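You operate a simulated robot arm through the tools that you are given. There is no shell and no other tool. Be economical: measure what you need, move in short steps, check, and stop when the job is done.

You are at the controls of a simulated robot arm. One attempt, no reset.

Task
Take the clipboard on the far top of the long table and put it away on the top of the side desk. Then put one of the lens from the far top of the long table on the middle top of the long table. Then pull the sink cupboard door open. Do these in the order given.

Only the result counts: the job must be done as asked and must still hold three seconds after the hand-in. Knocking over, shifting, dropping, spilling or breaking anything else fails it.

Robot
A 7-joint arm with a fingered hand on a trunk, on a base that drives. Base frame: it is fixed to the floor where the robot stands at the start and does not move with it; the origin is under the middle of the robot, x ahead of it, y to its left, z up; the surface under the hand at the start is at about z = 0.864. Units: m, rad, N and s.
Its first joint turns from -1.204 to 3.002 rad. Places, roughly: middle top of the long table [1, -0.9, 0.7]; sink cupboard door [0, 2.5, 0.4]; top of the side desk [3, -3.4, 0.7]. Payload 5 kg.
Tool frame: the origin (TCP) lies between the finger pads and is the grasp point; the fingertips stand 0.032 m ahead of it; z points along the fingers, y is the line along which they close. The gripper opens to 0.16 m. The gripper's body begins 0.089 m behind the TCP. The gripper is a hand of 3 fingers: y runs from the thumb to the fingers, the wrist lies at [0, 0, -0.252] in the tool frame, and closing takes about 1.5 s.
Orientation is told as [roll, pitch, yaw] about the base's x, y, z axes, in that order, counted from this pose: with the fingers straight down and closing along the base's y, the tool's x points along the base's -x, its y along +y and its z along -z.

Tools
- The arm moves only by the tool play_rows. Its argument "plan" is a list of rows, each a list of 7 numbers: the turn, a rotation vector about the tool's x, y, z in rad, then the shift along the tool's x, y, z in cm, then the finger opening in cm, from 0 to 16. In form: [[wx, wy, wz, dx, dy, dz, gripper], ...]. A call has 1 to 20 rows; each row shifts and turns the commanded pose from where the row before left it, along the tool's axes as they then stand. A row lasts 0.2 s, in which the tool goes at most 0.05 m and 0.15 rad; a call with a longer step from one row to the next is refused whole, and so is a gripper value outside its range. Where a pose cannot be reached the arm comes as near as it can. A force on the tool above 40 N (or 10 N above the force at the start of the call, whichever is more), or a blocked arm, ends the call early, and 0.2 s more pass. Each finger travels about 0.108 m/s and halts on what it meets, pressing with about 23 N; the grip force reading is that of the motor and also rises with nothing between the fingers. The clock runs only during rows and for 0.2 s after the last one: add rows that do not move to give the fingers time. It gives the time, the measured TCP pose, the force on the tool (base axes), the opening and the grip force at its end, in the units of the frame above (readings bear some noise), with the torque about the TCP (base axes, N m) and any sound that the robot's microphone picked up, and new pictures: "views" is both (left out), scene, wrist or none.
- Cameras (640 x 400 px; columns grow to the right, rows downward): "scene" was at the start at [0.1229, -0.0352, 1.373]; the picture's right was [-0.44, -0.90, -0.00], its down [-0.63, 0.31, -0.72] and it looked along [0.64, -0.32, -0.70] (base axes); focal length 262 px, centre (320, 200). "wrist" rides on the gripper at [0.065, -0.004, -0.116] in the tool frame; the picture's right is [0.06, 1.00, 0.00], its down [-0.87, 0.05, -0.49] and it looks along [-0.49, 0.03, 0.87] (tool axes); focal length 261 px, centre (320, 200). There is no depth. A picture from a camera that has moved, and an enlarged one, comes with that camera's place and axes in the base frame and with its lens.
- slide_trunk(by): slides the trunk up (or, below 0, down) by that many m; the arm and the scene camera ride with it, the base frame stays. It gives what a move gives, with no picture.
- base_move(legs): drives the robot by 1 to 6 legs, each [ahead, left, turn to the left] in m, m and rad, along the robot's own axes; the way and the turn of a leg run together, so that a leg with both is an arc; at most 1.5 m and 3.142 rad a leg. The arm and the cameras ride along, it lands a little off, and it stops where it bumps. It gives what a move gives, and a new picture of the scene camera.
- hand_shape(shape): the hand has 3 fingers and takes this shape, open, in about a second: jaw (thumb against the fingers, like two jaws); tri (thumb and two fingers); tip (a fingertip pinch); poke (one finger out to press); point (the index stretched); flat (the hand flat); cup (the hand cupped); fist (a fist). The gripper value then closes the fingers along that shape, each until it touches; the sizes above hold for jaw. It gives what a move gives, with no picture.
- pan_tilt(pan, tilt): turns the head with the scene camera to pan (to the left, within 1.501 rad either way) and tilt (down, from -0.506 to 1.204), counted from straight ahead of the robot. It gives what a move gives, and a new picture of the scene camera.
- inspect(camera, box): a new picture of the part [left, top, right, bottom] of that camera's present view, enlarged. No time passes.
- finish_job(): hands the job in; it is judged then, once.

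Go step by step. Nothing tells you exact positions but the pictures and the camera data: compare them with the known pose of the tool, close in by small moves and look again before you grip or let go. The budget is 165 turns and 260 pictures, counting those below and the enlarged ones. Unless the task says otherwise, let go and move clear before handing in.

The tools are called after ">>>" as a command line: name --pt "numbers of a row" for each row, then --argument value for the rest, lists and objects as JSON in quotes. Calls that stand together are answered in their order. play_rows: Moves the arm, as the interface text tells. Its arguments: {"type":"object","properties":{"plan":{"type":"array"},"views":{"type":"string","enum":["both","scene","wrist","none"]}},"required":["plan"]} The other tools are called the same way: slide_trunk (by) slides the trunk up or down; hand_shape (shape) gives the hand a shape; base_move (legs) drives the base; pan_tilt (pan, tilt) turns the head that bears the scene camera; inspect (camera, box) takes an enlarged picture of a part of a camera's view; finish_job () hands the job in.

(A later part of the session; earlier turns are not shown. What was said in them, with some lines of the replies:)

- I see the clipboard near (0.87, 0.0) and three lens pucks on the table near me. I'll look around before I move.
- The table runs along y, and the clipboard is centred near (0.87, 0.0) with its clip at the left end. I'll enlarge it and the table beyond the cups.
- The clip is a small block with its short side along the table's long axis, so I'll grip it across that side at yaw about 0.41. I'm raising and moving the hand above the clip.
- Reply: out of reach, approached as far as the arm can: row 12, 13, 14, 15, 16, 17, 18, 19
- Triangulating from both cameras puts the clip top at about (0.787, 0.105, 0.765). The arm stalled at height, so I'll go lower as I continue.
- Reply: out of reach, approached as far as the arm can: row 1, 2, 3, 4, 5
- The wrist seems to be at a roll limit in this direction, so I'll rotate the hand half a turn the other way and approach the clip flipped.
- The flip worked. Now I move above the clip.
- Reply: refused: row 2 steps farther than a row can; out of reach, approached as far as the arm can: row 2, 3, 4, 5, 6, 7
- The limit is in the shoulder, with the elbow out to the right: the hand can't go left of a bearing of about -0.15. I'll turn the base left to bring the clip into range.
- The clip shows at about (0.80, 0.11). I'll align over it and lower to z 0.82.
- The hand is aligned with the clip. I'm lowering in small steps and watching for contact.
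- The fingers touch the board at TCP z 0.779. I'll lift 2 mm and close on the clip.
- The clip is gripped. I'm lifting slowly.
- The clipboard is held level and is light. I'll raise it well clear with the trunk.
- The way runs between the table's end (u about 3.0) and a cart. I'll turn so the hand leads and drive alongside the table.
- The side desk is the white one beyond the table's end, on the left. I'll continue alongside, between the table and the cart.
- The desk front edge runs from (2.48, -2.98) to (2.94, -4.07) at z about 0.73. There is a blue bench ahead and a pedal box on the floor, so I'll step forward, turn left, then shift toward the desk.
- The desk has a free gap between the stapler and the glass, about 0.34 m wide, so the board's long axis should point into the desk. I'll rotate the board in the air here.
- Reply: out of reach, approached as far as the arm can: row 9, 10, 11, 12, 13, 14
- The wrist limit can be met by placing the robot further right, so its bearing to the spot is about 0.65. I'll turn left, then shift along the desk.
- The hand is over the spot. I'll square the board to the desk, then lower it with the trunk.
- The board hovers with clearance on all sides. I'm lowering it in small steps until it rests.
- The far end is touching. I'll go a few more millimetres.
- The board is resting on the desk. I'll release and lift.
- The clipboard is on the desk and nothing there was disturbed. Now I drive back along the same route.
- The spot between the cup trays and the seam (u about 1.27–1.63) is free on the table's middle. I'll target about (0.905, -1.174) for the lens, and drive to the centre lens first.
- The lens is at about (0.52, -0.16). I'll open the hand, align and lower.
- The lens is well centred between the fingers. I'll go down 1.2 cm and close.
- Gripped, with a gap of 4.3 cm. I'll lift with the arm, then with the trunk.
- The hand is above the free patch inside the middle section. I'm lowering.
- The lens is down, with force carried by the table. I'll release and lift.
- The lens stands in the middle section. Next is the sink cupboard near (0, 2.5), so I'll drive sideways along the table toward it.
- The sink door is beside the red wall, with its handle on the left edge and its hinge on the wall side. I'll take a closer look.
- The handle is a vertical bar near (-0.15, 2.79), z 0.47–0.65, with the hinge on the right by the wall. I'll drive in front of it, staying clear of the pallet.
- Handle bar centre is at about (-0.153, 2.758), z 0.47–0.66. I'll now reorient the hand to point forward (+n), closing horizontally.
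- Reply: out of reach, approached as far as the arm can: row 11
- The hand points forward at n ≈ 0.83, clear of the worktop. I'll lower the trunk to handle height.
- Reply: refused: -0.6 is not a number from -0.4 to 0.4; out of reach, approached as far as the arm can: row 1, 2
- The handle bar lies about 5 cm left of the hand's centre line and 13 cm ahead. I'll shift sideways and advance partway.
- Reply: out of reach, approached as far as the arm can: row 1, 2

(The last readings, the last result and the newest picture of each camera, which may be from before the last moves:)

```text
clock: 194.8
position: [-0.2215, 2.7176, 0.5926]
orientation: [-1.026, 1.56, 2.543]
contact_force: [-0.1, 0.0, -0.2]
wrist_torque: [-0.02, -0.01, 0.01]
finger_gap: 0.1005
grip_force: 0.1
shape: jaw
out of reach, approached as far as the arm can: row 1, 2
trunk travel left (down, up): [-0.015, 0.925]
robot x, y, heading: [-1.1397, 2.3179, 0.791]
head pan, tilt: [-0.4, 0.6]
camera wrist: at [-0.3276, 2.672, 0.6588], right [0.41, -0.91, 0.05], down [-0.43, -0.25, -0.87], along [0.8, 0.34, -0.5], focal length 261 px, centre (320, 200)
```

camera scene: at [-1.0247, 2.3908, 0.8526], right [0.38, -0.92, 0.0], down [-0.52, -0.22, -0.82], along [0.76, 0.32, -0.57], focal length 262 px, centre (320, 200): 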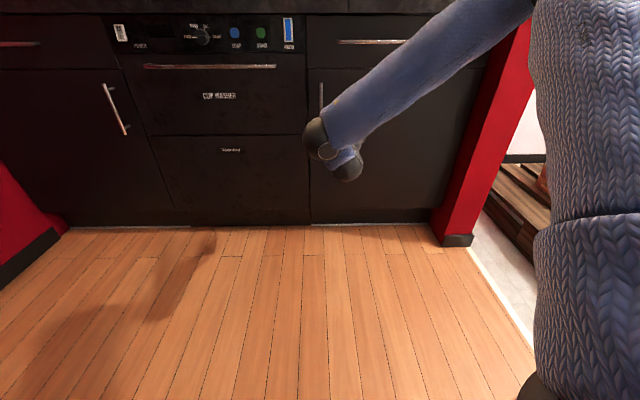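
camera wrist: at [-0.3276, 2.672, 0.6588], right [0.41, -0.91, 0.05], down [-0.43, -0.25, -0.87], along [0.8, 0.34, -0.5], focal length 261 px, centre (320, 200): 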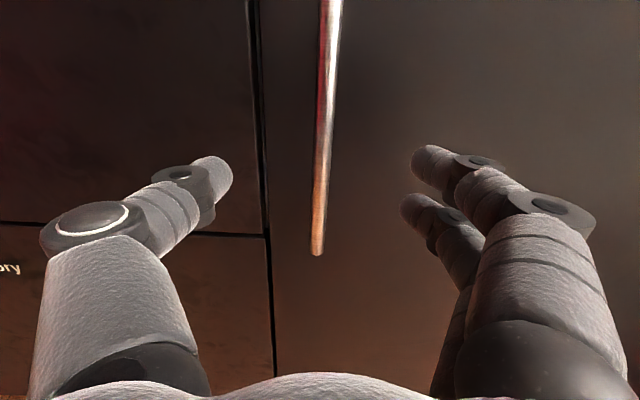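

The bar is about 4 cm ahead of the grasp point and centred. I'll raise a little, advance 2.7 cm and close.

>>> play_rows --pt "0 0 0 1.5 0 0 10" --pt "0 0 0 0 0 1 10" --pt "0 0 0 0 0 1 10" --pt "0 0 0 0 0 0.7 10" --pt "0 0 0 0 0 0 10" --views "wrist"

```text
clock: 195.9
position: [-0.1982, 2.7275, 0.6084]
orientation: [-1.03, 1.56, 2.541]
contact_force: [0.3, 0.2, -0.2]
wrist_torque: [0.0, -0.01, 0.01]
finger_gap: 0.1004
grip_force: 0.2
shape: jaw
trunk travel left (down, up): [-0.015, 0.925]
robot x, y, heading: [-1.1386, 2.3224, 0.793]
head pan, tilt: [-0.4, 0.6]
camera wrist: at [-0.3041, 2.6816, 0.6749], right [0.41, -0.91, 0.05], down [-0.43, -0.25, -0.87], along [0.8, 0.34, -0.5], focal length 261 px, centre (320, 200)
```

wrist: 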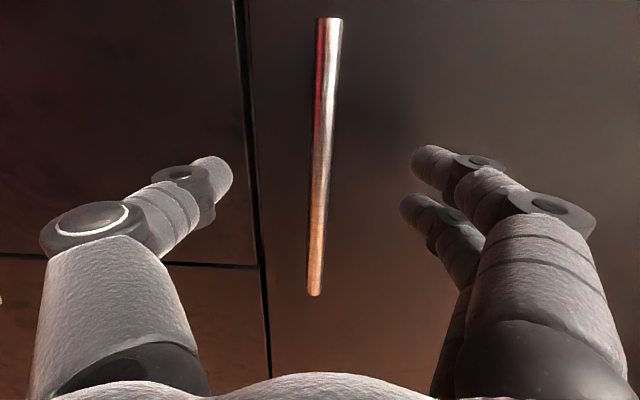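

>>> play_rows --pt "0 0 0 0 0 0.6 10" --pt "0 0 0 0 0 0 8" --pt "0 0 0 0 0 0 6" --pt "0 0 0 0 0 0 4" --pt "0 0 0 0 0 0 2" --pt "0 0 0 0 0 0 0" --pt "0 0 0 0 0 0 0" --pt "0 0 0 0 0 0 0" --views "wrist"

```text
clock: 197.8
position: [-0.1919, 2.7292, 0.6081]
orientation: [-1.021, 1.56, 2.55]
contact_force: [0.7, 0.1, 0.2]
wrist_torque: [-0.03, 0.0, -0.02]
finger_gap: 0.0046
grip_force: 22.9
shape: jaw
trunk travel left (down, up): [-0.015, 0.925]
robot x, y, heading: [-1.1365, 2.3195, 0.792]
head pan, tilt: [-0.4, 0.6]
camera wrist: at [-0.2985, 2.684, 0.6748], right [0.41, -0.91, 0.05], down [-0.43, -0.25, -0.87], along [0.8, 0.34, -0.5], focal length 261 px, centre (320, 200)
```

wrist: 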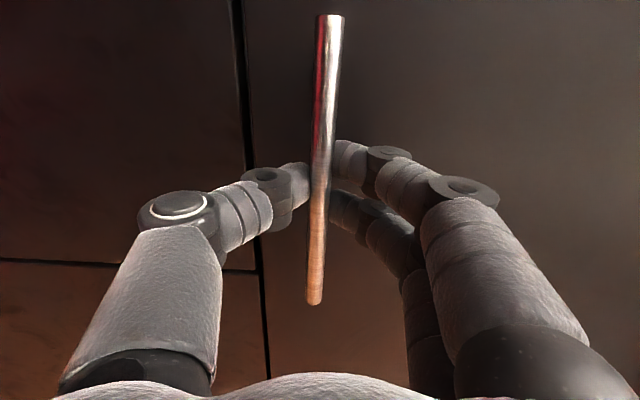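

The fingers have closed behind/around the bar. I'll pull gently along the door's arc about the hinge (radius about 0.46 m).

>>> play_rows --pt "0.02 0 0 0 0.1 -0.92 0" --pt "0.02 0 0 0 0.1 -0.92 0" --pt "0.02 0 0 0 0.1 -0.92 0" --pt "0.02 0 0 0 0.1 -0.92 0" --pt "0.02 0 0 0 0.1 -0.92 0" --pt "0 0 0 0 0 0 0" --views "both"

```text
clock: 199.2
position: [-0.2332, 2.7047, 0.6067]
orientation: [-1.139, 1.56, 2.531]
contact_force: [-1.0, 3.2, 2.6]
wrist_torque: [-0.01, -0.05, 0.01]
finger_gap: 0.0047
grip_force: 23.1
shape: jaw
trunk travel left (down, up): [-0.015, 0.925]
robot x, y, heading: [-1.1417, 2.3166, 0.792]
head pan, tilt: [-0.4, 0.6]
camera scene: at [-1.0249, 2.3909, 0.8527], right [0.38, -0.92, 0.0], down [-0.52, -0.22, -0.82], along [0.76, 0.32, -0.57], focal length 262 px, centre (320, 200)
camera wrist: at [-0.3329, 2.6486, 0.6744], right [0.5, -0.86, 0.05], down [-0.4, -0.29, -0.87], along [0.76, 0.42, -0.49], focal length 261 px, centre (320, 200)
```

scene: 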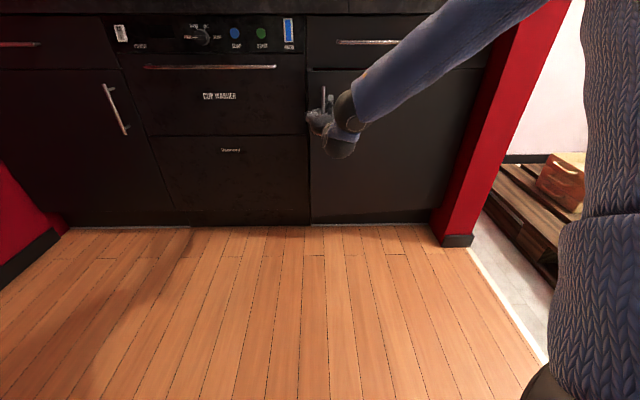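
wrist: 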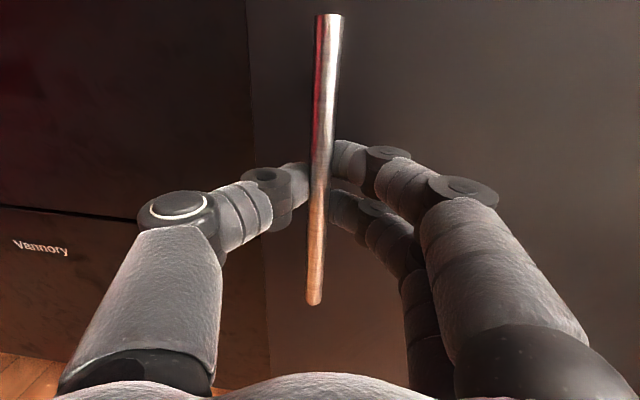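

The door is moving with low force. I'll continue along the arc.

>>> play_rows --pt "0.03 0 0 0 0.15 -1.38 0" --pt "0.03 0 0 0 0.15 -1.38 0" --pt "0.03 0 0 0 0.15 -1.38 0" --pt "0.03 0 0 0 0.15 -1.38 0" --pt "0.03 0 0 0 0.15 -1.38 0" --pt "0.03 0 0 0 0.15 -1.38 0" --pt "0 0 0 0 0 0 0" --views "both"

```text
clock: 200.8
position: [-0.2946, 2.6506, 0.6081]
orientation: [-1.231, 1.56, 2.62]
contact_force: [-8.5, 10.7, -0.2]
wrist_torque: [-0.02, 0.01, 0.17]
finger_gap: 0.0046
grip_force: 23.0
shape: jaw
trunk travel left (down, up): [-0.015, 0.925]
robot x, y, heading: [-1.1383, 2.3208, 0.792]
head pan, tilt: [-0.4, 0.6]
camera scene: at [-1.025, 2.3912, 0.8526], right [0.38, -0.92, 0.0], down [-0.52, -0.22, -0.82], along [0.76, 0.32, -0.57], focal length 262 px, centre (320, 200)
camera wrist: at [-0.3844, 2.5765, 0.6745], right [0.65, -0.76, 0.05], down [-0.35, -0.36, -0.87], along [0.68, 0.55, -0.49], focal length 261 px, centre (320, 200)
```

scene: 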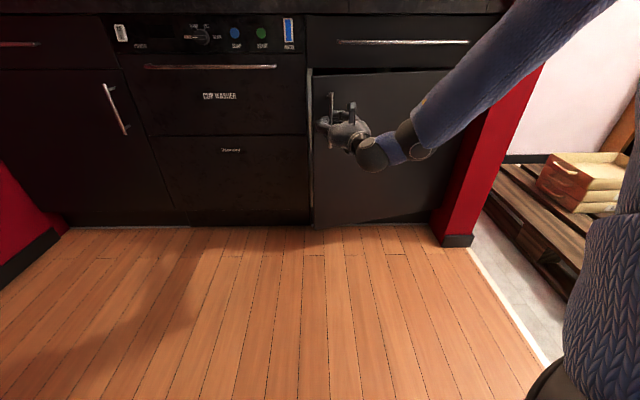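
wrist: 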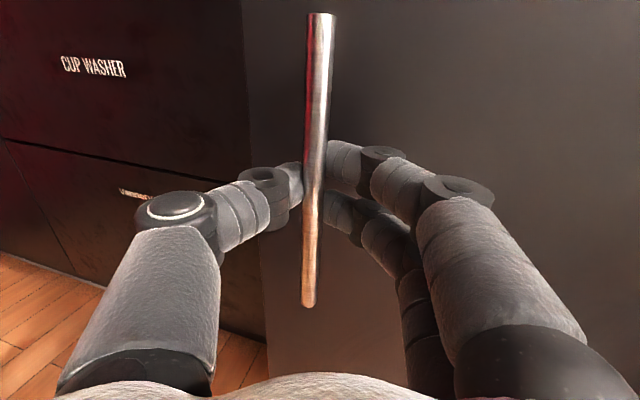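

Good progress, at about 16° open. There's a slight side force, so I'll use a slightly larger radius and continue.

>>> play_rows --pt "0.026 0 0 0 -0.2 -1.38 0" --pt "0.026 0 0 0 -0.2 -1.38 0" --pt "0.026 0 0 0 -0.1 -1.38 0" --pt "0.026 0 0 0 0 -1.38 0" --pt "0.026 0 0 0 0 -1.38 0" --pt "0.026 0 0 0 0 -1.38 0" --pt "0 0 0 0 0 0 0" --views "scene"

```text
clock: 202.3
position: [-0.3496, 2.5936, 0.6137]
orientation: [-1.18, 1.56, 2.809]
contact_force: [0.0, -0.4, 0.6]
wrist_torque: [0.0, 0.0, 0.01]
finger_gap: 0.0011
grip_force: 22.7
shape: jaw
out of reach, approached as far as the arm can: row 6
trunk travel left (down, up): [-0.015, 0.925]
robot x, y, heading: [-1.1406, 2.3202, 0.797]
head pan, tilt: [-0.4, 0.6]
camera scene: at [-1.0246, 2.3908, 0.8527], right [0.38, -0.92, 0.0], down [-0.52, -0.22, -0.82], along [0.76, 0.32, -0.57], focal length 262 px, centre (320, 200)
```

scene: 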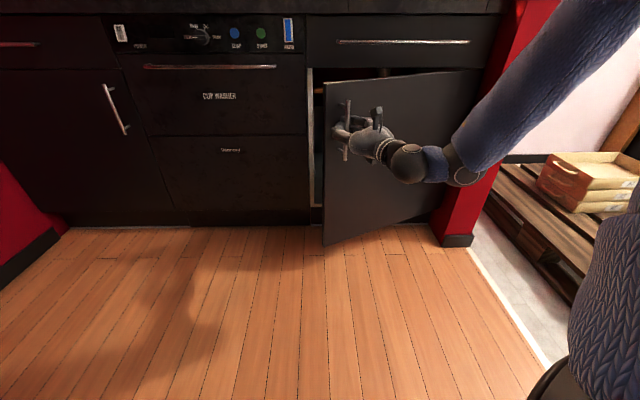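

The grip slipped off with the door about 25° open. I'll back off, then go round the free edge and swing it from inside.

>>> base_move --legs '[[-0.12, 0, 0]]'

>>> inspect --camera "wrist" --box '[0, 0, 640, 400]'

```text
clock: 203.6
position: [-0.4329, 2.5075, 0.6151]
orientation: [-1.282, 1.56, 2.707]
contact_force: [34.9, -16.4, 5.4]
wrist_torque: [-0.15, -0.15, 0.51]
finger_gap: 0.003
grip_force: 23.5
shape: jaw
trunk travel left (down, up): [-0.015, 0.925]
robot x, y, heading: [-1.2268, 2.2327, 0.793]
head pan, tilt: [-0.4, 0.6]
camera scene: at [-1.1086, 2.3041, 0.8527], right [0.38, -0.92, 0.0], down [-0.52, -0.22, -0.82], along [0.76, 0.32, -0.57], focal length 262 px, centre (320, 200)
```

scene: 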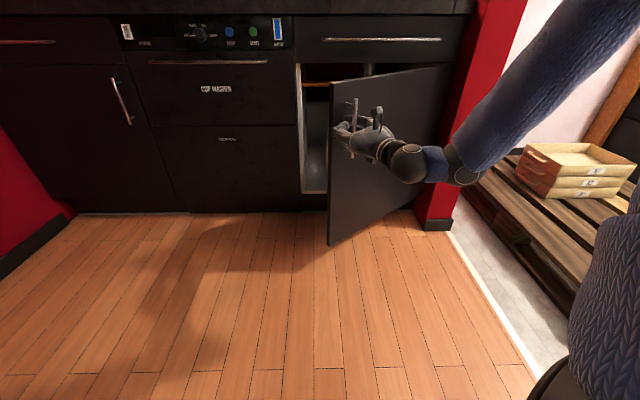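

```text
1.00 times, centred on (320, 200) of wrist (not enlarged: the box is as wide or as high as the picture)
camera zoom: at [-0.5109, 2.4214, 0.6808], right [0.75, -0.66, 0.05], down [-0.29, -0.4, -0.87], along [0.59, 0.64, -0.49], focal length 261 px, centre (320, 200)
```

zoom: 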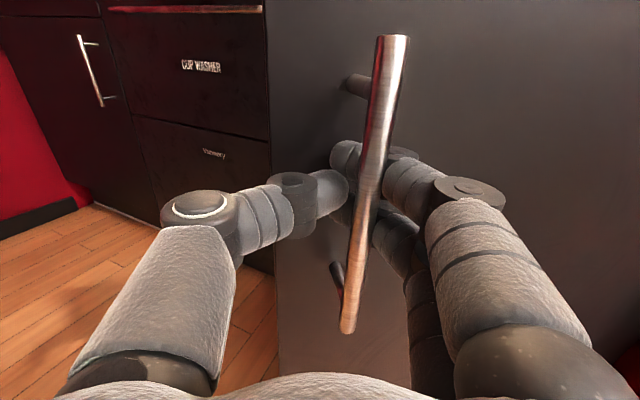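

The fingers are still hooked behind the bar and the base move opened the door to about 40°. I'll continue with a base arc around the hinge.

>>> base_move --legs '[[-0.168, -0.195, 0.19]]'

>>> inspect --camera "wrist" --box '[0, 0, 640, 400]'

```text
clock: 205.4
position: [-0.4532, 2.3988, 0.6156]
orientation: [-1.264, 1.56, 2.916]
contact_force: [-1.3, -0.6, -0.1]
wrist_torque: [-0.01, 0.0, -0.01]
finger_gap: 0.0013
grip_force: 22.9
shape: jaw
trunk travel left (down, up): [-0.015, 0.925]
robot x, y, heading: [-1.18, 1.983, 0.984]
head pan, tilt: [-0.4, 0.6]
camera scene: at [-1.0791, 2.0728, 0.8527], right [0.55, -0.83, 0.0], down [-0.47, -0.31, -0.82], along [0.69, 0.45, -0.57], focal length 262 px, centre (320, 200)
```

scene: 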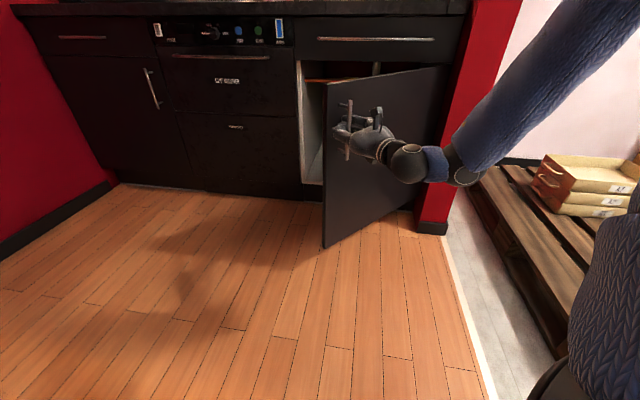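

```text
1.00 times, centred on (320, 200) of wrist (not enlarged: the box is as wide or as high as the picture)
camera zoom: at [-0.5144, 2.3, 0.6813], right [0.86, -0.51, 0.05], down [-0.21, -0.45, -0.87], along [0.46, 0.74, -0.49], focal length 261 px, centre (320, 200)
```

zoom: 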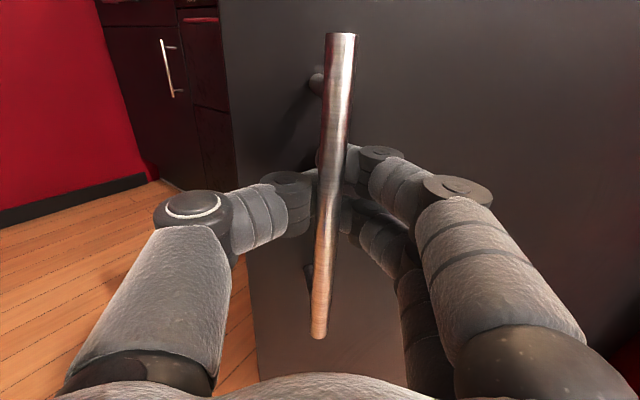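

Still hooked, with the door at about 50° now. I'll do another arc step.

>>> base_move --legs '[[-0.168, -0.18, 0.19]]'

>>> inspect --camera "wrist" --box '[0, 0, 640, 400]'

```text
clock: 207.3
position: [-0.4647, 2.2908, 0.6148]
orientation: [-1.265, 1.561, 3.101]
contact_force: [-13.8, 0.6, -0.3]
wrist_torque: [0.03, -0.01, -0.06]
finger_gap: 0.0018
grip_force: 22.8
shape: jaw
trunk travel left (down, up): [-0.015, 0.925]
robot x, y, heading: [-1.0982, 1.7471, 1.166]
head pan, tilt: [-0.4, 0.6]
camera scene: at [-1.0178, 1.8543, 0.8527], right [0.7, -0.72, 0.0], down [-0.41, -0.39, -0.83], along [0.59, 0.57, -0.56], focal length 262 px, centre (320, 200)
```

scene: 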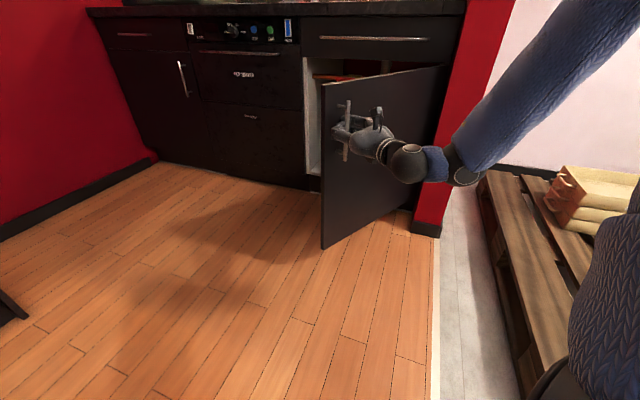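

```text
1.00 times, centred on (320, 200) of wrist (not enlarged: the box is as wide or as high as the picture)
camera zoom: at [-0.5058, 2.1823, 0.6816], right [0.94, -0.34, 0.05], down [-0.12, -0.48, -0.87], along [0.32, 0.81, -0.49], focal length 261 px, centre (320, 200)
```

zoom: 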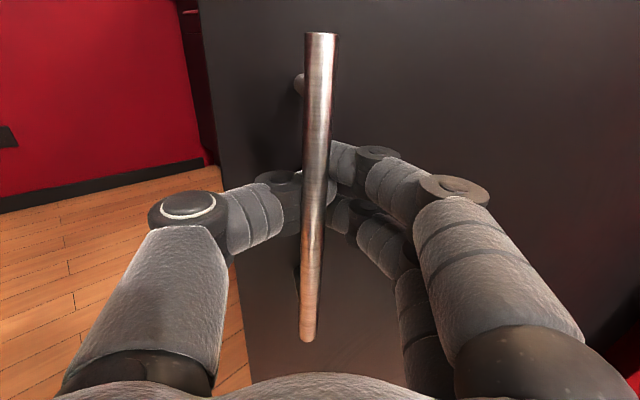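

The door is at about 60°. One more arc step for a clear opening.

>>> base_move --legs '[[-0.173, -0.168, 0.19]]'

>>> inspect --camera "wrist" --box '[0, 0, 640, 400]'

```text
clock: 209.0
position: [-0.4643, 2.1827, 0.6145]
orientation: [-1.265, 1.559, -2.999]
contact_force: [-1.4, 0.5, -0.5]
wrist_torque: [0.01, 0.02, 0.02]
finger_gap: 0.0011
grip_force: 22.7
shape: jaw
trunk travel left (down, up): [-0.015, 0.925]
robot x, y, heading: [-0.9926, 1.5285, 1.353]
head pan, tilt: [-0.4, 0.6]
camera scene: at [-0.9296, 1.6529, 0.8527], right [0.82, -0.58, 0.0], down [-0.33, -0.46, -0.82], along [0.48, 0.67, -0.57], focal length 262 px, centre (320, 200)
```

scene: 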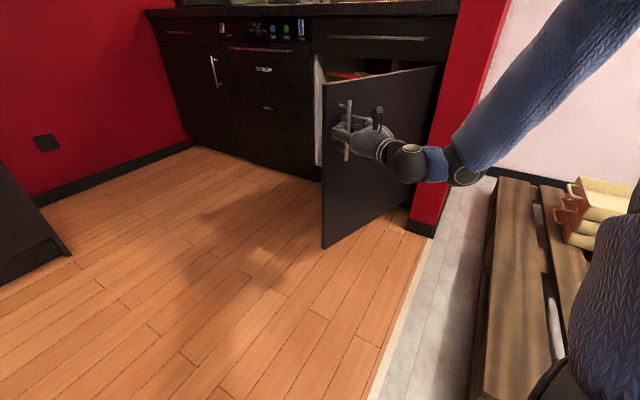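

```text
1.00 times, centred on (320, 200) of wrist (not enlarged: the box is as wide or as high as the picture)
camera zoom: at [-0.4865, 2.0683, 0.6814], right [0.99, -0.16, 0.05], down [-0.04, -0.5, -0.87], along [0.17, 0.85, -0.49], focal length 261 px, centre (320, 200)
```

zoom: 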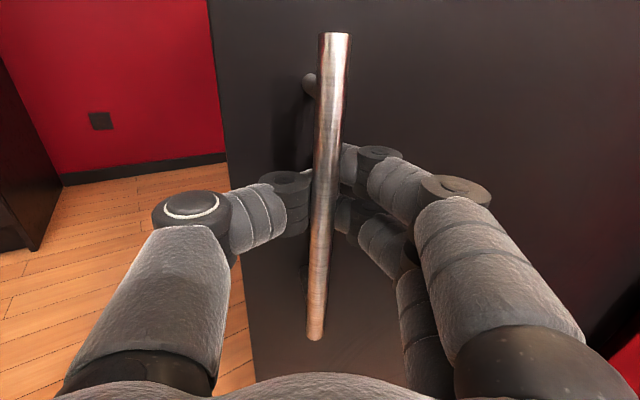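

The door is at about 70°. I'll open the fingers and back away straight.

>>> play_rows --pt "0 0 0 0 0 0 2" --pt "0 0 0 0 0 0 4" --pt "0 0 0 0 0 0 6" --pt "0 0 0 0 0 0 8" --pt "0 0 0 0 0 0 9" --pt "0 0 0 0 0 0 9" --views "wrist"

```text
clock: 210.4
position: [-0.4652, 2.1831, 0.6152]
orientation: [-1.268, 1.561, -2.998]
contact_force: [-0.7, -0.7, -0.4]
wrist_torque: [-0.02, 0.03, -0.03]
finger_gap: 0.089
grip_force: 0.1
shape: jaw
trunk travel left (down, up): [-0.015, 0.925]
robot x, y, heading: [-0.9929, 1.5296, 1.353]
head pan, tilt: [-0.4, 0.6]
camera wrist: at [-0.4864, 2.0683, 0.6813], right [0.99, -0.16, 0.05], down [-0.04, -0.5, -0.87], along [0.17, 0.85, -0.49], focal length 261 px, centre (320, 200)
```

wrist: 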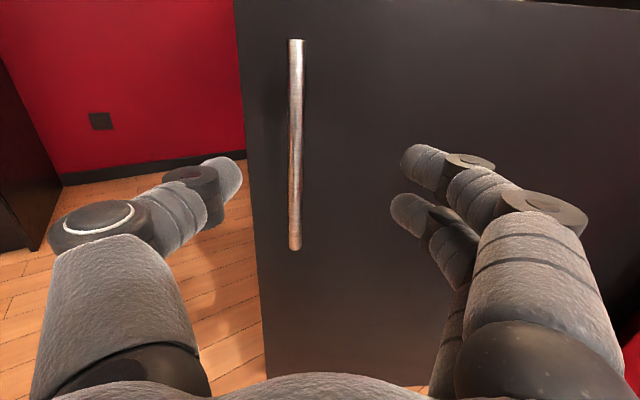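

The door shifted slightly when released. I'll back away and check that it stays open.

>>> base_move --legs '[[-0.2, -0.011, 0]]'

>>> pan_tilt --pan -0.3 --tilt 0.5

>>> inspect --camera "wrist" --box '[0, 0, 640, 400]'

```text
clock: 212.1
position: [-0.4975, 1.9811, 0.6162]
orientation: [-1.267, 1.559, -3.003]
contact_force: [-0.5, -0.9, -0.2]
wrist_torque: [-0.01, 0.0, -0.01]
finger_gap: 0.0893
grip_force: 0.0
shape: jaw
trunk travel left (down, up): [-0.015, 0.925]
robot x, y, heading: [-1.0229, 1.331, 1.347]
head pan, tilt: [-0.4, 0.6]
camera scene: at [-0.9625, 1.4529, 0.8527], right [0.81, -0.58, 0.0], down [-0.33, -0.46, -0.82], along [0.48, 0.67, -0.57], focal length 262 px, centre (320, 200)
```

scene: 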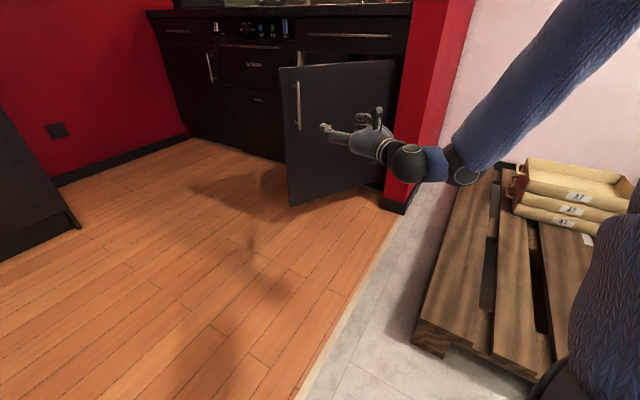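

```text
clock: 212.7
position: [-0.4967, 1.9814, 0.6149]
orientation: [-1.276, 1.562, -3.013]
contact_force: [-0.3, 0.2, -1.1]
wrist_torque: [0.04, -0.02, -0.01]
finger_gap: 0.0891
grip_force: 0.0
shape: jaw
trunk travel left (down, up): [-0.015, 0.925]
robot x, y, heading: [-1.0253, 1.3276, 1.348]
head pan, tilt: [-0.3, 0.499]
camera scene: at [-0.9686, 1.4598, 0.8617], right [0.87, -0.5, 0.0], down [-0.24, -0.42, -0.88], along [0.44, 0.76, -0.48], focal length 262 px, centre (320, 200)
```

scene: 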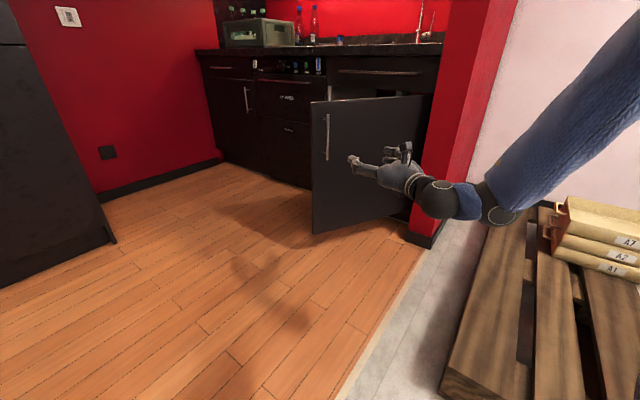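

```text
1.00 times, centred on (320, 200) of wrist (not enlarged: the box is as wide or as high as the picture)
camera zoom: at [-0.5189, 1.8677, 0.6814], right [0.99, -0.16, 0.05], down [-0.04, -0.5, -0.87], along [0.17, 0.85, -0.49], focal length 261 px, centre (320, 200)
```

zoom: 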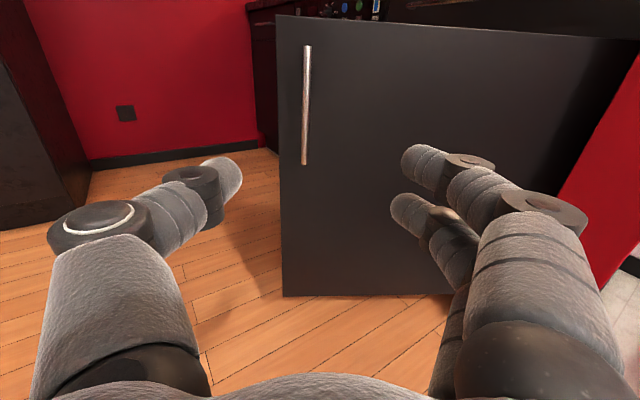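

The door is still well open. I'll wait to see whether it drifts.

>>> play_rows --pt "0 0 0 0 0 0 9" --pt "0 0 0 0 0 0 9" --pt "0 0 0 0 0 0 9" --pt "0 0 0 0 0 0 9" --pt "0 0 0 0 0 0 9" --pt "0 0 0 0 0 0 9" --pt "0 0 0 0 0 0 9" --pt "0 0 0 0 0 0 9" --pt "0 0 0 0 0 0 9" --pt "0 0 0 0 0 0 9" --pt "0 0 0 0 0 0 9" --pt "0 0 0 0 0 0 9" --pt "0 0 0 0 0 0 9" --pt "0 0 0 0 0 0 9" --pt "0 0 0 0 0 0 9" --views "both"

```text
clock: 215.9
position: [-0.4966, 1.9817, 0.6151]
orientation: [-1.273, 1.561, -3.009]
contact_force: [-0.1, 0.0, -0.4]
wrist_torque: [0.02, 0.01, -0.03]
finger_gap: 0.089
grip_force: 0.0
shape: jaw
trunk travel left (down, up): [-0.015, 0.925]
robot x, y, heading: [-1.0265, 1.3299, 1.352]
head pan, tilt: [-0.3, 0.499]
camera scene: at [-0.9687, 1.4599, 0.8618], right [0.87, -0.5, 0.0], down [-0.24, -0.42, -0.88], along [0.44, 0.76, -0.48], focal length 262 px, centre (320, 200)
camera wrist: at [-0.5189, 1.8677, 0.6814], right [0.99, -0.16, 0.05], down [-0.04, -0.5, -0.87], along [0.17, 0.85, -0.49], focal length 261 px, centre (320, 200)
```

scene: 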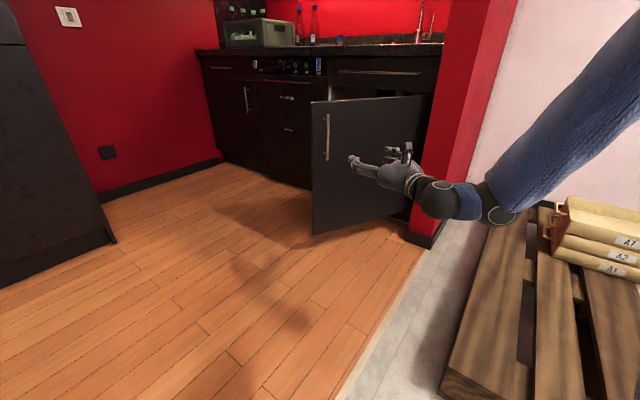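
wrist: 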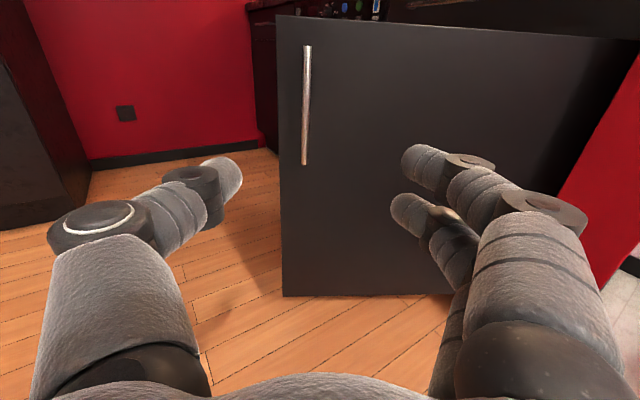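

It's stable, but the door is only about 55° open. I'll grip the handle once more and swing it further, then release with a smaller opening.

>>> base_move --legs '[[0.17, 0, 0]]'

>>> play_rows --pt "0 0 0 0 -1.3 1.5 9" --pt "0 0 0 0 -1.3 1.5 9" --pt "0 0 0 0 0 1.5 9" --pt "0 0 0 0 0 0 9" --views "wrist"

```text
clock: 217.4
position: [-0.4601, 2.1486, 0.6147]
orientation: [-1.278, 1.56, -3.014]
contact_force: [0.0, -0.5, 0.7]
wrist_torque: [-0.03, 0.02, 0.01]
finger_gap: 0.0894
grip_force: 0.1
shape: jaw
trunk travel left (down, up): [-0.015, 0.925]
robot x, y, heading: [-0.9845, 1.4943, 1.354]
head pan, tilt: [-0.3, 0.499]
camera scene: at [-0.9318, 1.6261, 0.8618], right [0.87, -0.5, 0.0], down [-0.24, -0.42, -0.88], along [0.44, 0.76, -0.48], focal length 262 px, centre (320, 200)
```

scene: 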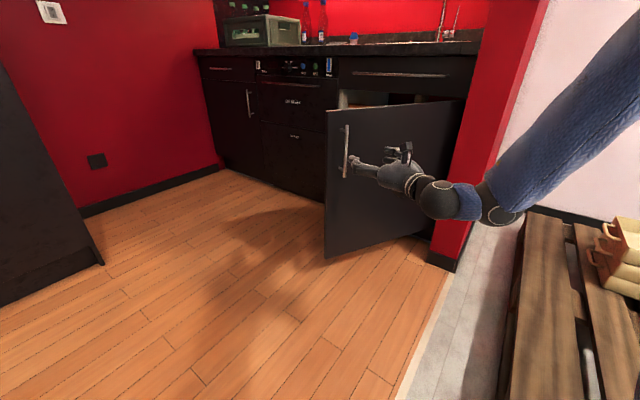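

```text
clock: 218.4
position: [-0.479, 2.1975, 0.6154]
orientation: [-1.267, 1.56, -3.0]
contact_force: [-0.2, 0.1, 0.5]
wrist_torque: [0.01, -0.01, 0.0]
finger_gap: 0.0893
grip_force: 0.1
shape: jaw
trunk travel left (down, up): [-0.015, 0.925]
robot x, y, heading: [-0.9868, 1.4964, 1.358]
head pan, tilt: [-0.3, 0.499]
camera wrist: at [-0.4999, 2.0837, 0.681], right [0.99, -0.16, 0.05], down [-0.04, -0.5, -0.87], along [0.17, 0.85, -0.49], focal length 261 px, centre (320, 200)
```

wrist: 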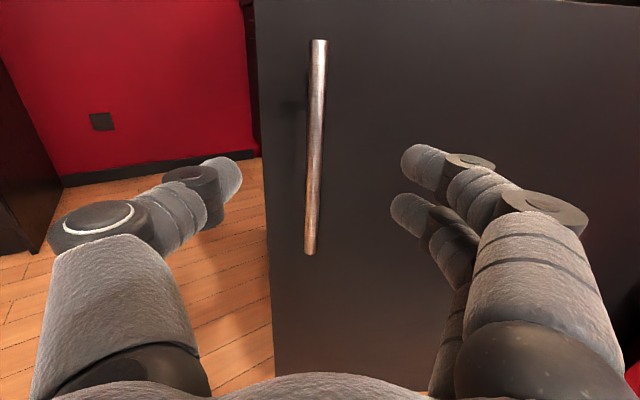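

>>> play_rows --pt "0 0 0 0 -0.2 2 9" --pt "0 0 0 0 0 2 9" --pt "0 0 0 0 0 1.2 9" --pt "0 0 0 0 0 0.6 9" --pt "0 0 0 0 0 0 9" --views "wrist"

```text
clock: 219.6
position: [-0.472, 2.2563, 0.6131]
orientation: [-1.253, 1.561, -2.985]
contact_force: [0.0, -0.3, 0.3]
wrist_torque: [0.0, -0.02, -0.01]
finger_gap: 0.0891
grip_force: 0.1
shape: jaw
trunk travel left (down, up): [-0.015, 0.925]
robot x, y, heading: [-0.9862, 1.4996, 1.352]
head pan, tilt: [-0.3, 0.499]
camera wrist: at [-0.4939, 2.1415, 0.6793], right [0.99, -0.16, 0.05], down [-0.04, -0.5, -0.87], along [0.17, 0.85, -0.49], focal length 261 px, centre (320, 200)
```

wrist: 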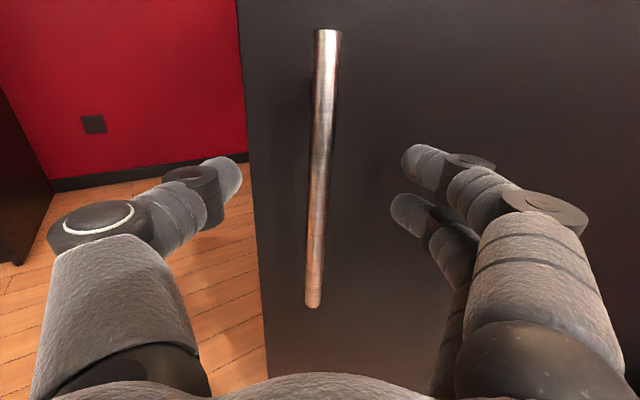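

Positioned as in the first grasp. Closing.

>>> play_rows --pt "0 0 0 0 0 0 7" --pt "0 0 0 0 0 0 5" --pt "0 0 0 0 0 0 3" --pt "0 0 0 0 0 0 1" --pt "0 0 0 0 0 0 0" --pt "0 0 0 0 0 0 0" --pt "0 0 0 0 0 0 0" --views "wrist"

```text
clock: 221.2
position: [-0.4717, 2.2554, 0.612]
orientation: [-1.262, 1.561, -2.997]
contact_force: [-1.5, -0.9, 0.1]
wrist_torque: [-0.01, -0.02, 0.02]
finger_gap: 0.0044
grip_force: 22.8
shape: jaw
trunk travel left (down, up): [-0.015, 0.925]
robot x, y, heading: [-0.9859, 1.4961, 1.35]
head pan, tilt: [-0.3, 0.499]
camera wrist: at [-0.4941, 2.1414, 0.6795], right [0.99, -0.16, 0.05], down [-0.04, -0.5, -0.87], along [0.17, 0.85, -0.49], focal length 261 px, centre (320, 200)
```

wrist: 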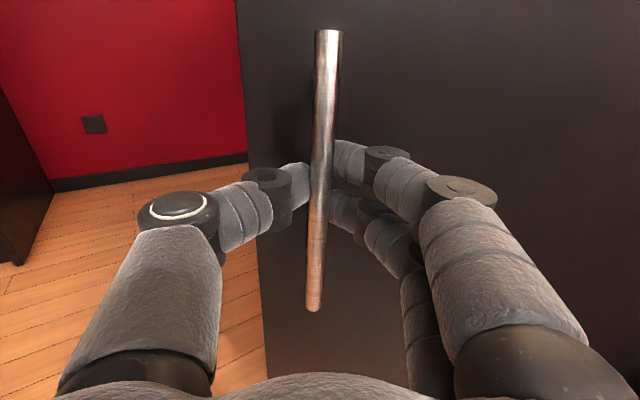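

>>> base_move --legs '[[-0.132, -0.145, 0.15]]'

>>> inspect --camera "wrist" --box '[0, 0, 640, 400]'

```text
clock: 222.8
position: [-0.4665, 2.1717, 0.6123]
orientation: [-1.264, 1.561, -2.845]
contact_force: [-0.7, -0.6, 0.1]
wrist_torque: [0.0, -0.03, -0.03]
finger_gap: 0.004
grip_force: 23.1
shape: jaw
trunk travel left (down, up): [-0.015, 0.925]
robot x, y, heading: [-0.8598, 1.3491, 1.506]
head pan, tilt: [-0.3, 0.499]
camera scene: at [-0.826, 1.4805, 0.8618], right [0.93, -0.36, 0.0], down [-0.17, -0.45, -0.88], along [0.32, 0.82, -0.48], focal length 262 px, centre (320, 200)
```

scene: 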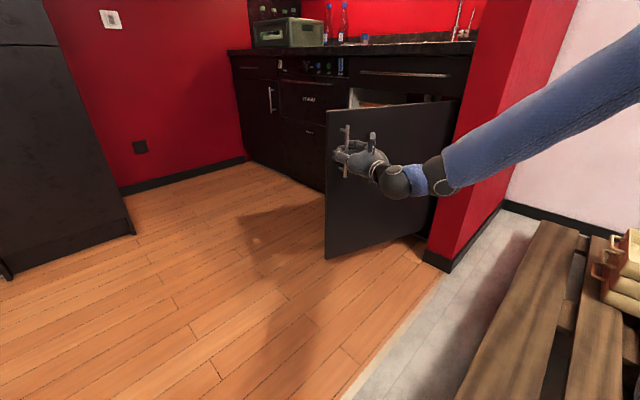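

```text
1.00 times, centred on (320, 200) of wrist (not enlarged: the box is as wide or as high as the picture)
camera zoom: at [-0.4709, 2.0553, 0.6795], right [1.0, -0.01, 0.05], down [0.04, -0.49, -0.87], along [0.04, 0.87, -0.49], focal length 261 px, centre (320, 200)
```

zoom: 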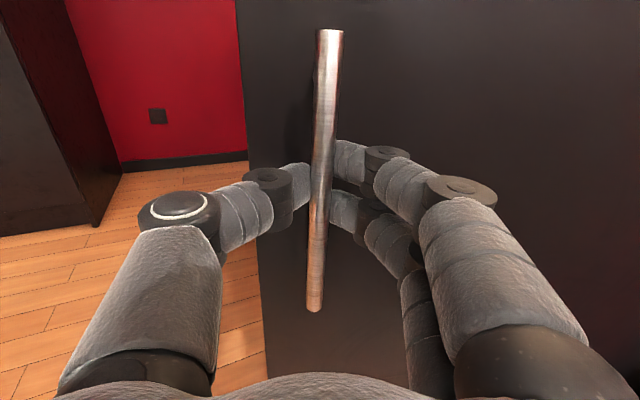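

>>> base_move --legs '[[-0.132, -0.145, 0.15]]'

>>> inspect --camera "wrist" --box '[0, 0, 640, 400]'

```text
clock: 224.3
position: [-0.4453, 2.086, 0.6131]
orientation: [-1.241, 1.56, -2.677]
contact_force: [-8.6, -1.5, -1.7]
wrist_torque: [0.01, -0.03, 0.12]
finger_gap: 0.0037
grip_force: 22.5
shape: jaw
trunk travel left (down, up): [-0.015, 0.925]
robot x, y, heading: [-0.7152, 1.209, 1.651]
head pan, tilt: [-0.3, 0.499]
camera scene: at [-0.6989, 1.35, 0.8618], right [0.98, -0.22, 0.0], down [-0.11, -0.47, -0.88], along [0.19, 0.86, -0.48], focal length 262 px, centre (320, 200)
```

scene: 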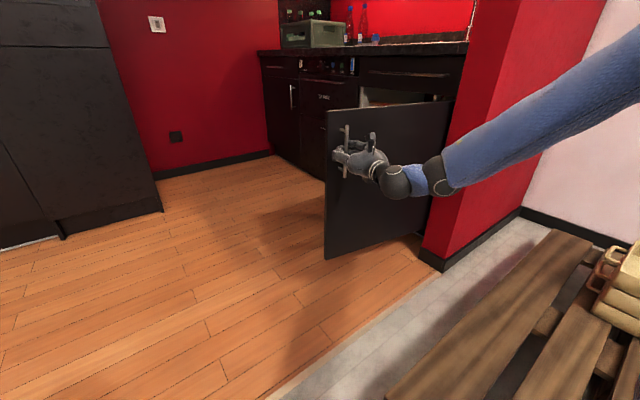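

```text
1.00 times, centred on (320, 200) of wrist (not enlarged: the box is as wide or as high as the picture)
camera zoom: at [-0.4323, 1.9703, 0.6796], right [0.99, 0.14, 0.05], down [0.11, -0.48, -0.87], along [-0.09, 0.86, -0.49], focal length 261 px, centre (320, 200)
```

zoom: 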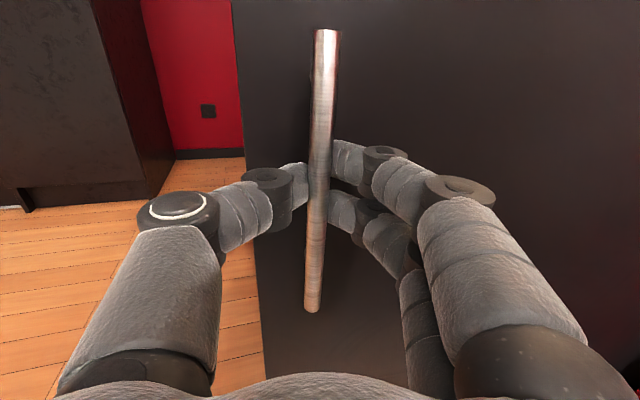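

The door is at about 75°. I'll release with only a small opening and back straight off.

>>> play_rows --pt "0 0 0 0 0 0 1" --pt "0 0 0 0 0 0 2" --pt "0 0 0 0 0 0 3" --pt "0 0 0 0 0 0 3.5" --pt "0 0 0 0 0 0 3.5" --views "wrist"

```text
clock: 225.6
position: [-0.4445, 2.0862, 0.6136]
orientation: [-1.251, 1.561, -2.686]
contact_force: [0.1, 0.6, -0.1]
wrist_torque: [0.01, -0.01, 0.0]
finger_gap: 0.0347
grip_force: 0.1
shape: jaw
trunk travel left (down, up): [-0.015, 0.925]
robot x, y, heading: [-0.7137, 1.2086, 1.647]
head pan, tilt: [-0.3, 0.499]
camera wrist: at [-0.4321, 1.9703, 0.6795], right [0.99, 0.14, 0.05], down [0.11, -0.48, -0.87], along [-0.09, 0.86, -0.49], focal length 261 px, centre (320, 200)
```

wrist: 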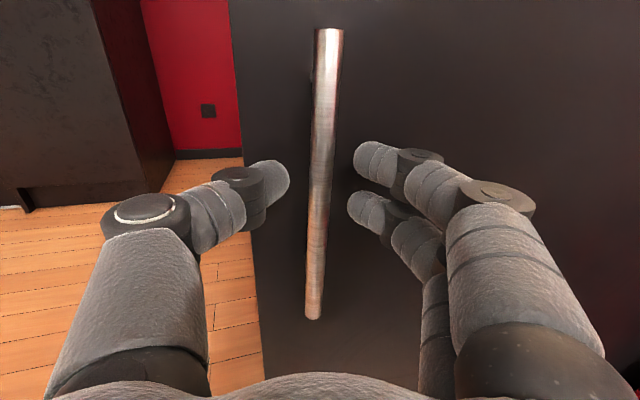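

The fingers cleared the bar and the door didn't move. Backing away.

>>> base_move --legs '[[-0.22, -0.012, 0]]'

>>> play_rows --pt "0 0 0 0 0 0 3.5" --pt "0 0 0 0 0 0 3.5" --pt "0 0 0 0 0 0 3.5" --pt "0 0 0 0 0 0 3.5" --pt "0 0 0 0 0 0 3.5" --pt "0 0 0 0 0 0 3.5" --pt "0 0 0 0 0 0 3.5" --pt "0 0 0 0 0 0 3.5" --pt "0 0 0 0 0 0 3.5" --pt "0 0 0 0 0 0 3.5" --views "both"

```text
clock: 227.2
position: [-0.4219, 1.8731, 0.6124]
orientation: [-1.251, 1.561, -2.676]
contact_force: [0.4, 0.0, -0.1]
wrist_torque: [0.02, 0.0, 0.02]
finger_gap: 0.0346
grip_force: 0.1
shape: jaw
trunk travel left (down, up): [-0.015, 0.925]
robot x, y, heading: [-0.6851, 0.9955, 1.654]
head pan, tilt: [-0.3, 0.499]
camera scene: at [-0.67, 1.1349, 0.8617], right [0.98, -0.21, 0.0], down [-0.1, -0.47, -0.88], along [0.19, 0.86, -0.48], focal length 262 px, centre (320, 200)
```

scene: 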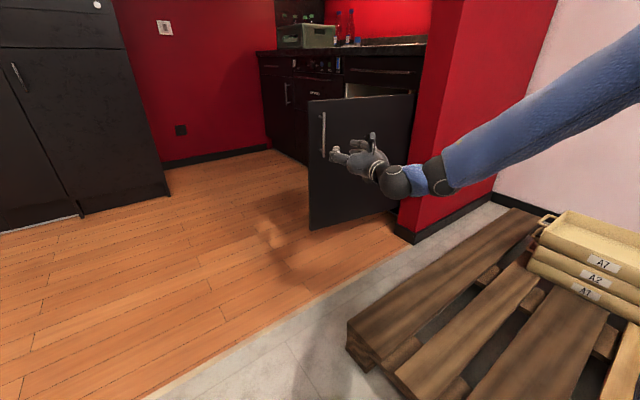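

```text
clock: 229.4
position: [-0.4207, 1.8722, 0.6134]
orientation: [-1.249, 1.56, -2.679]
contact_force: [-0.5, -0.6, -0.2]
wrist_torque: [-0.01, 0.0, 0.02]
finger_gap: 0.0346
grip_force: 0.0
shape: jaw
trunk travel left (down, up): [-0.015, 0.925]
robot x, y, heading: [-0.6822, 0.9967, 1.655]
head pan, tilt: [-0.3, 0.499]
camera scene: at [-0.67, 1.1349, 0.8618], right [0.98, -0.21, 0.0], down [-0.1, -0.47, -0.88], along [0.19, 0.86, -0.48], focal length 262 px, centre (320, 200)
camera wrist: at [-0.4076, 1.7569, 0.6795], right [0.99, 0.14, 0.05], down [0.11, -0.48, -0.87], along [-0.1, 0.86, -0.49], focal length 261 px, centre (320, 200)
```

scene: 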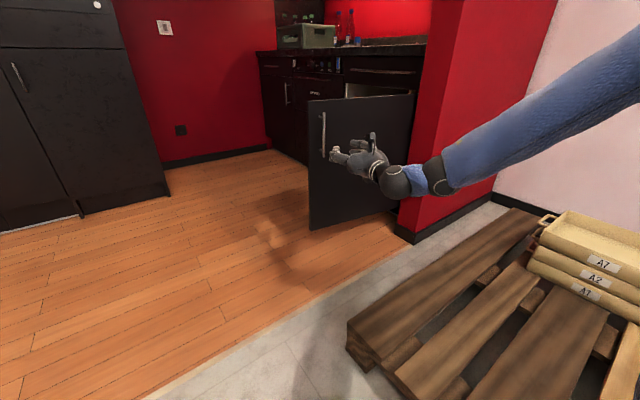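
wrist: 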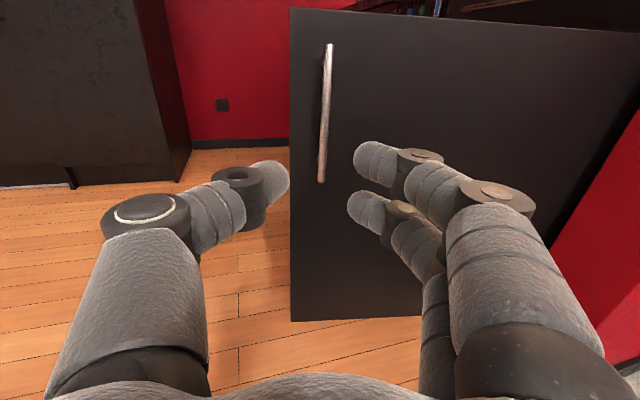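

The cupboard door stays open at roughly 75° and the hand is clear. The clipboard and lens are placed, so I'm handing the job in.

>>> finish_job

```text
The job is handed in.
```

I did all three jobs in the order you gave and handed them in; the hand-in returned no verdict:

- **Clipboard:** it lies flat on top of the side desk.
- **Lens:** one lens stands on the middle section of the long table, between the cup trays and the seam.
- **Sink cupboard door:** it is open at roughly 75°. It held there for about two seconds after I let go.

I saw nothing else knocked over or moved.
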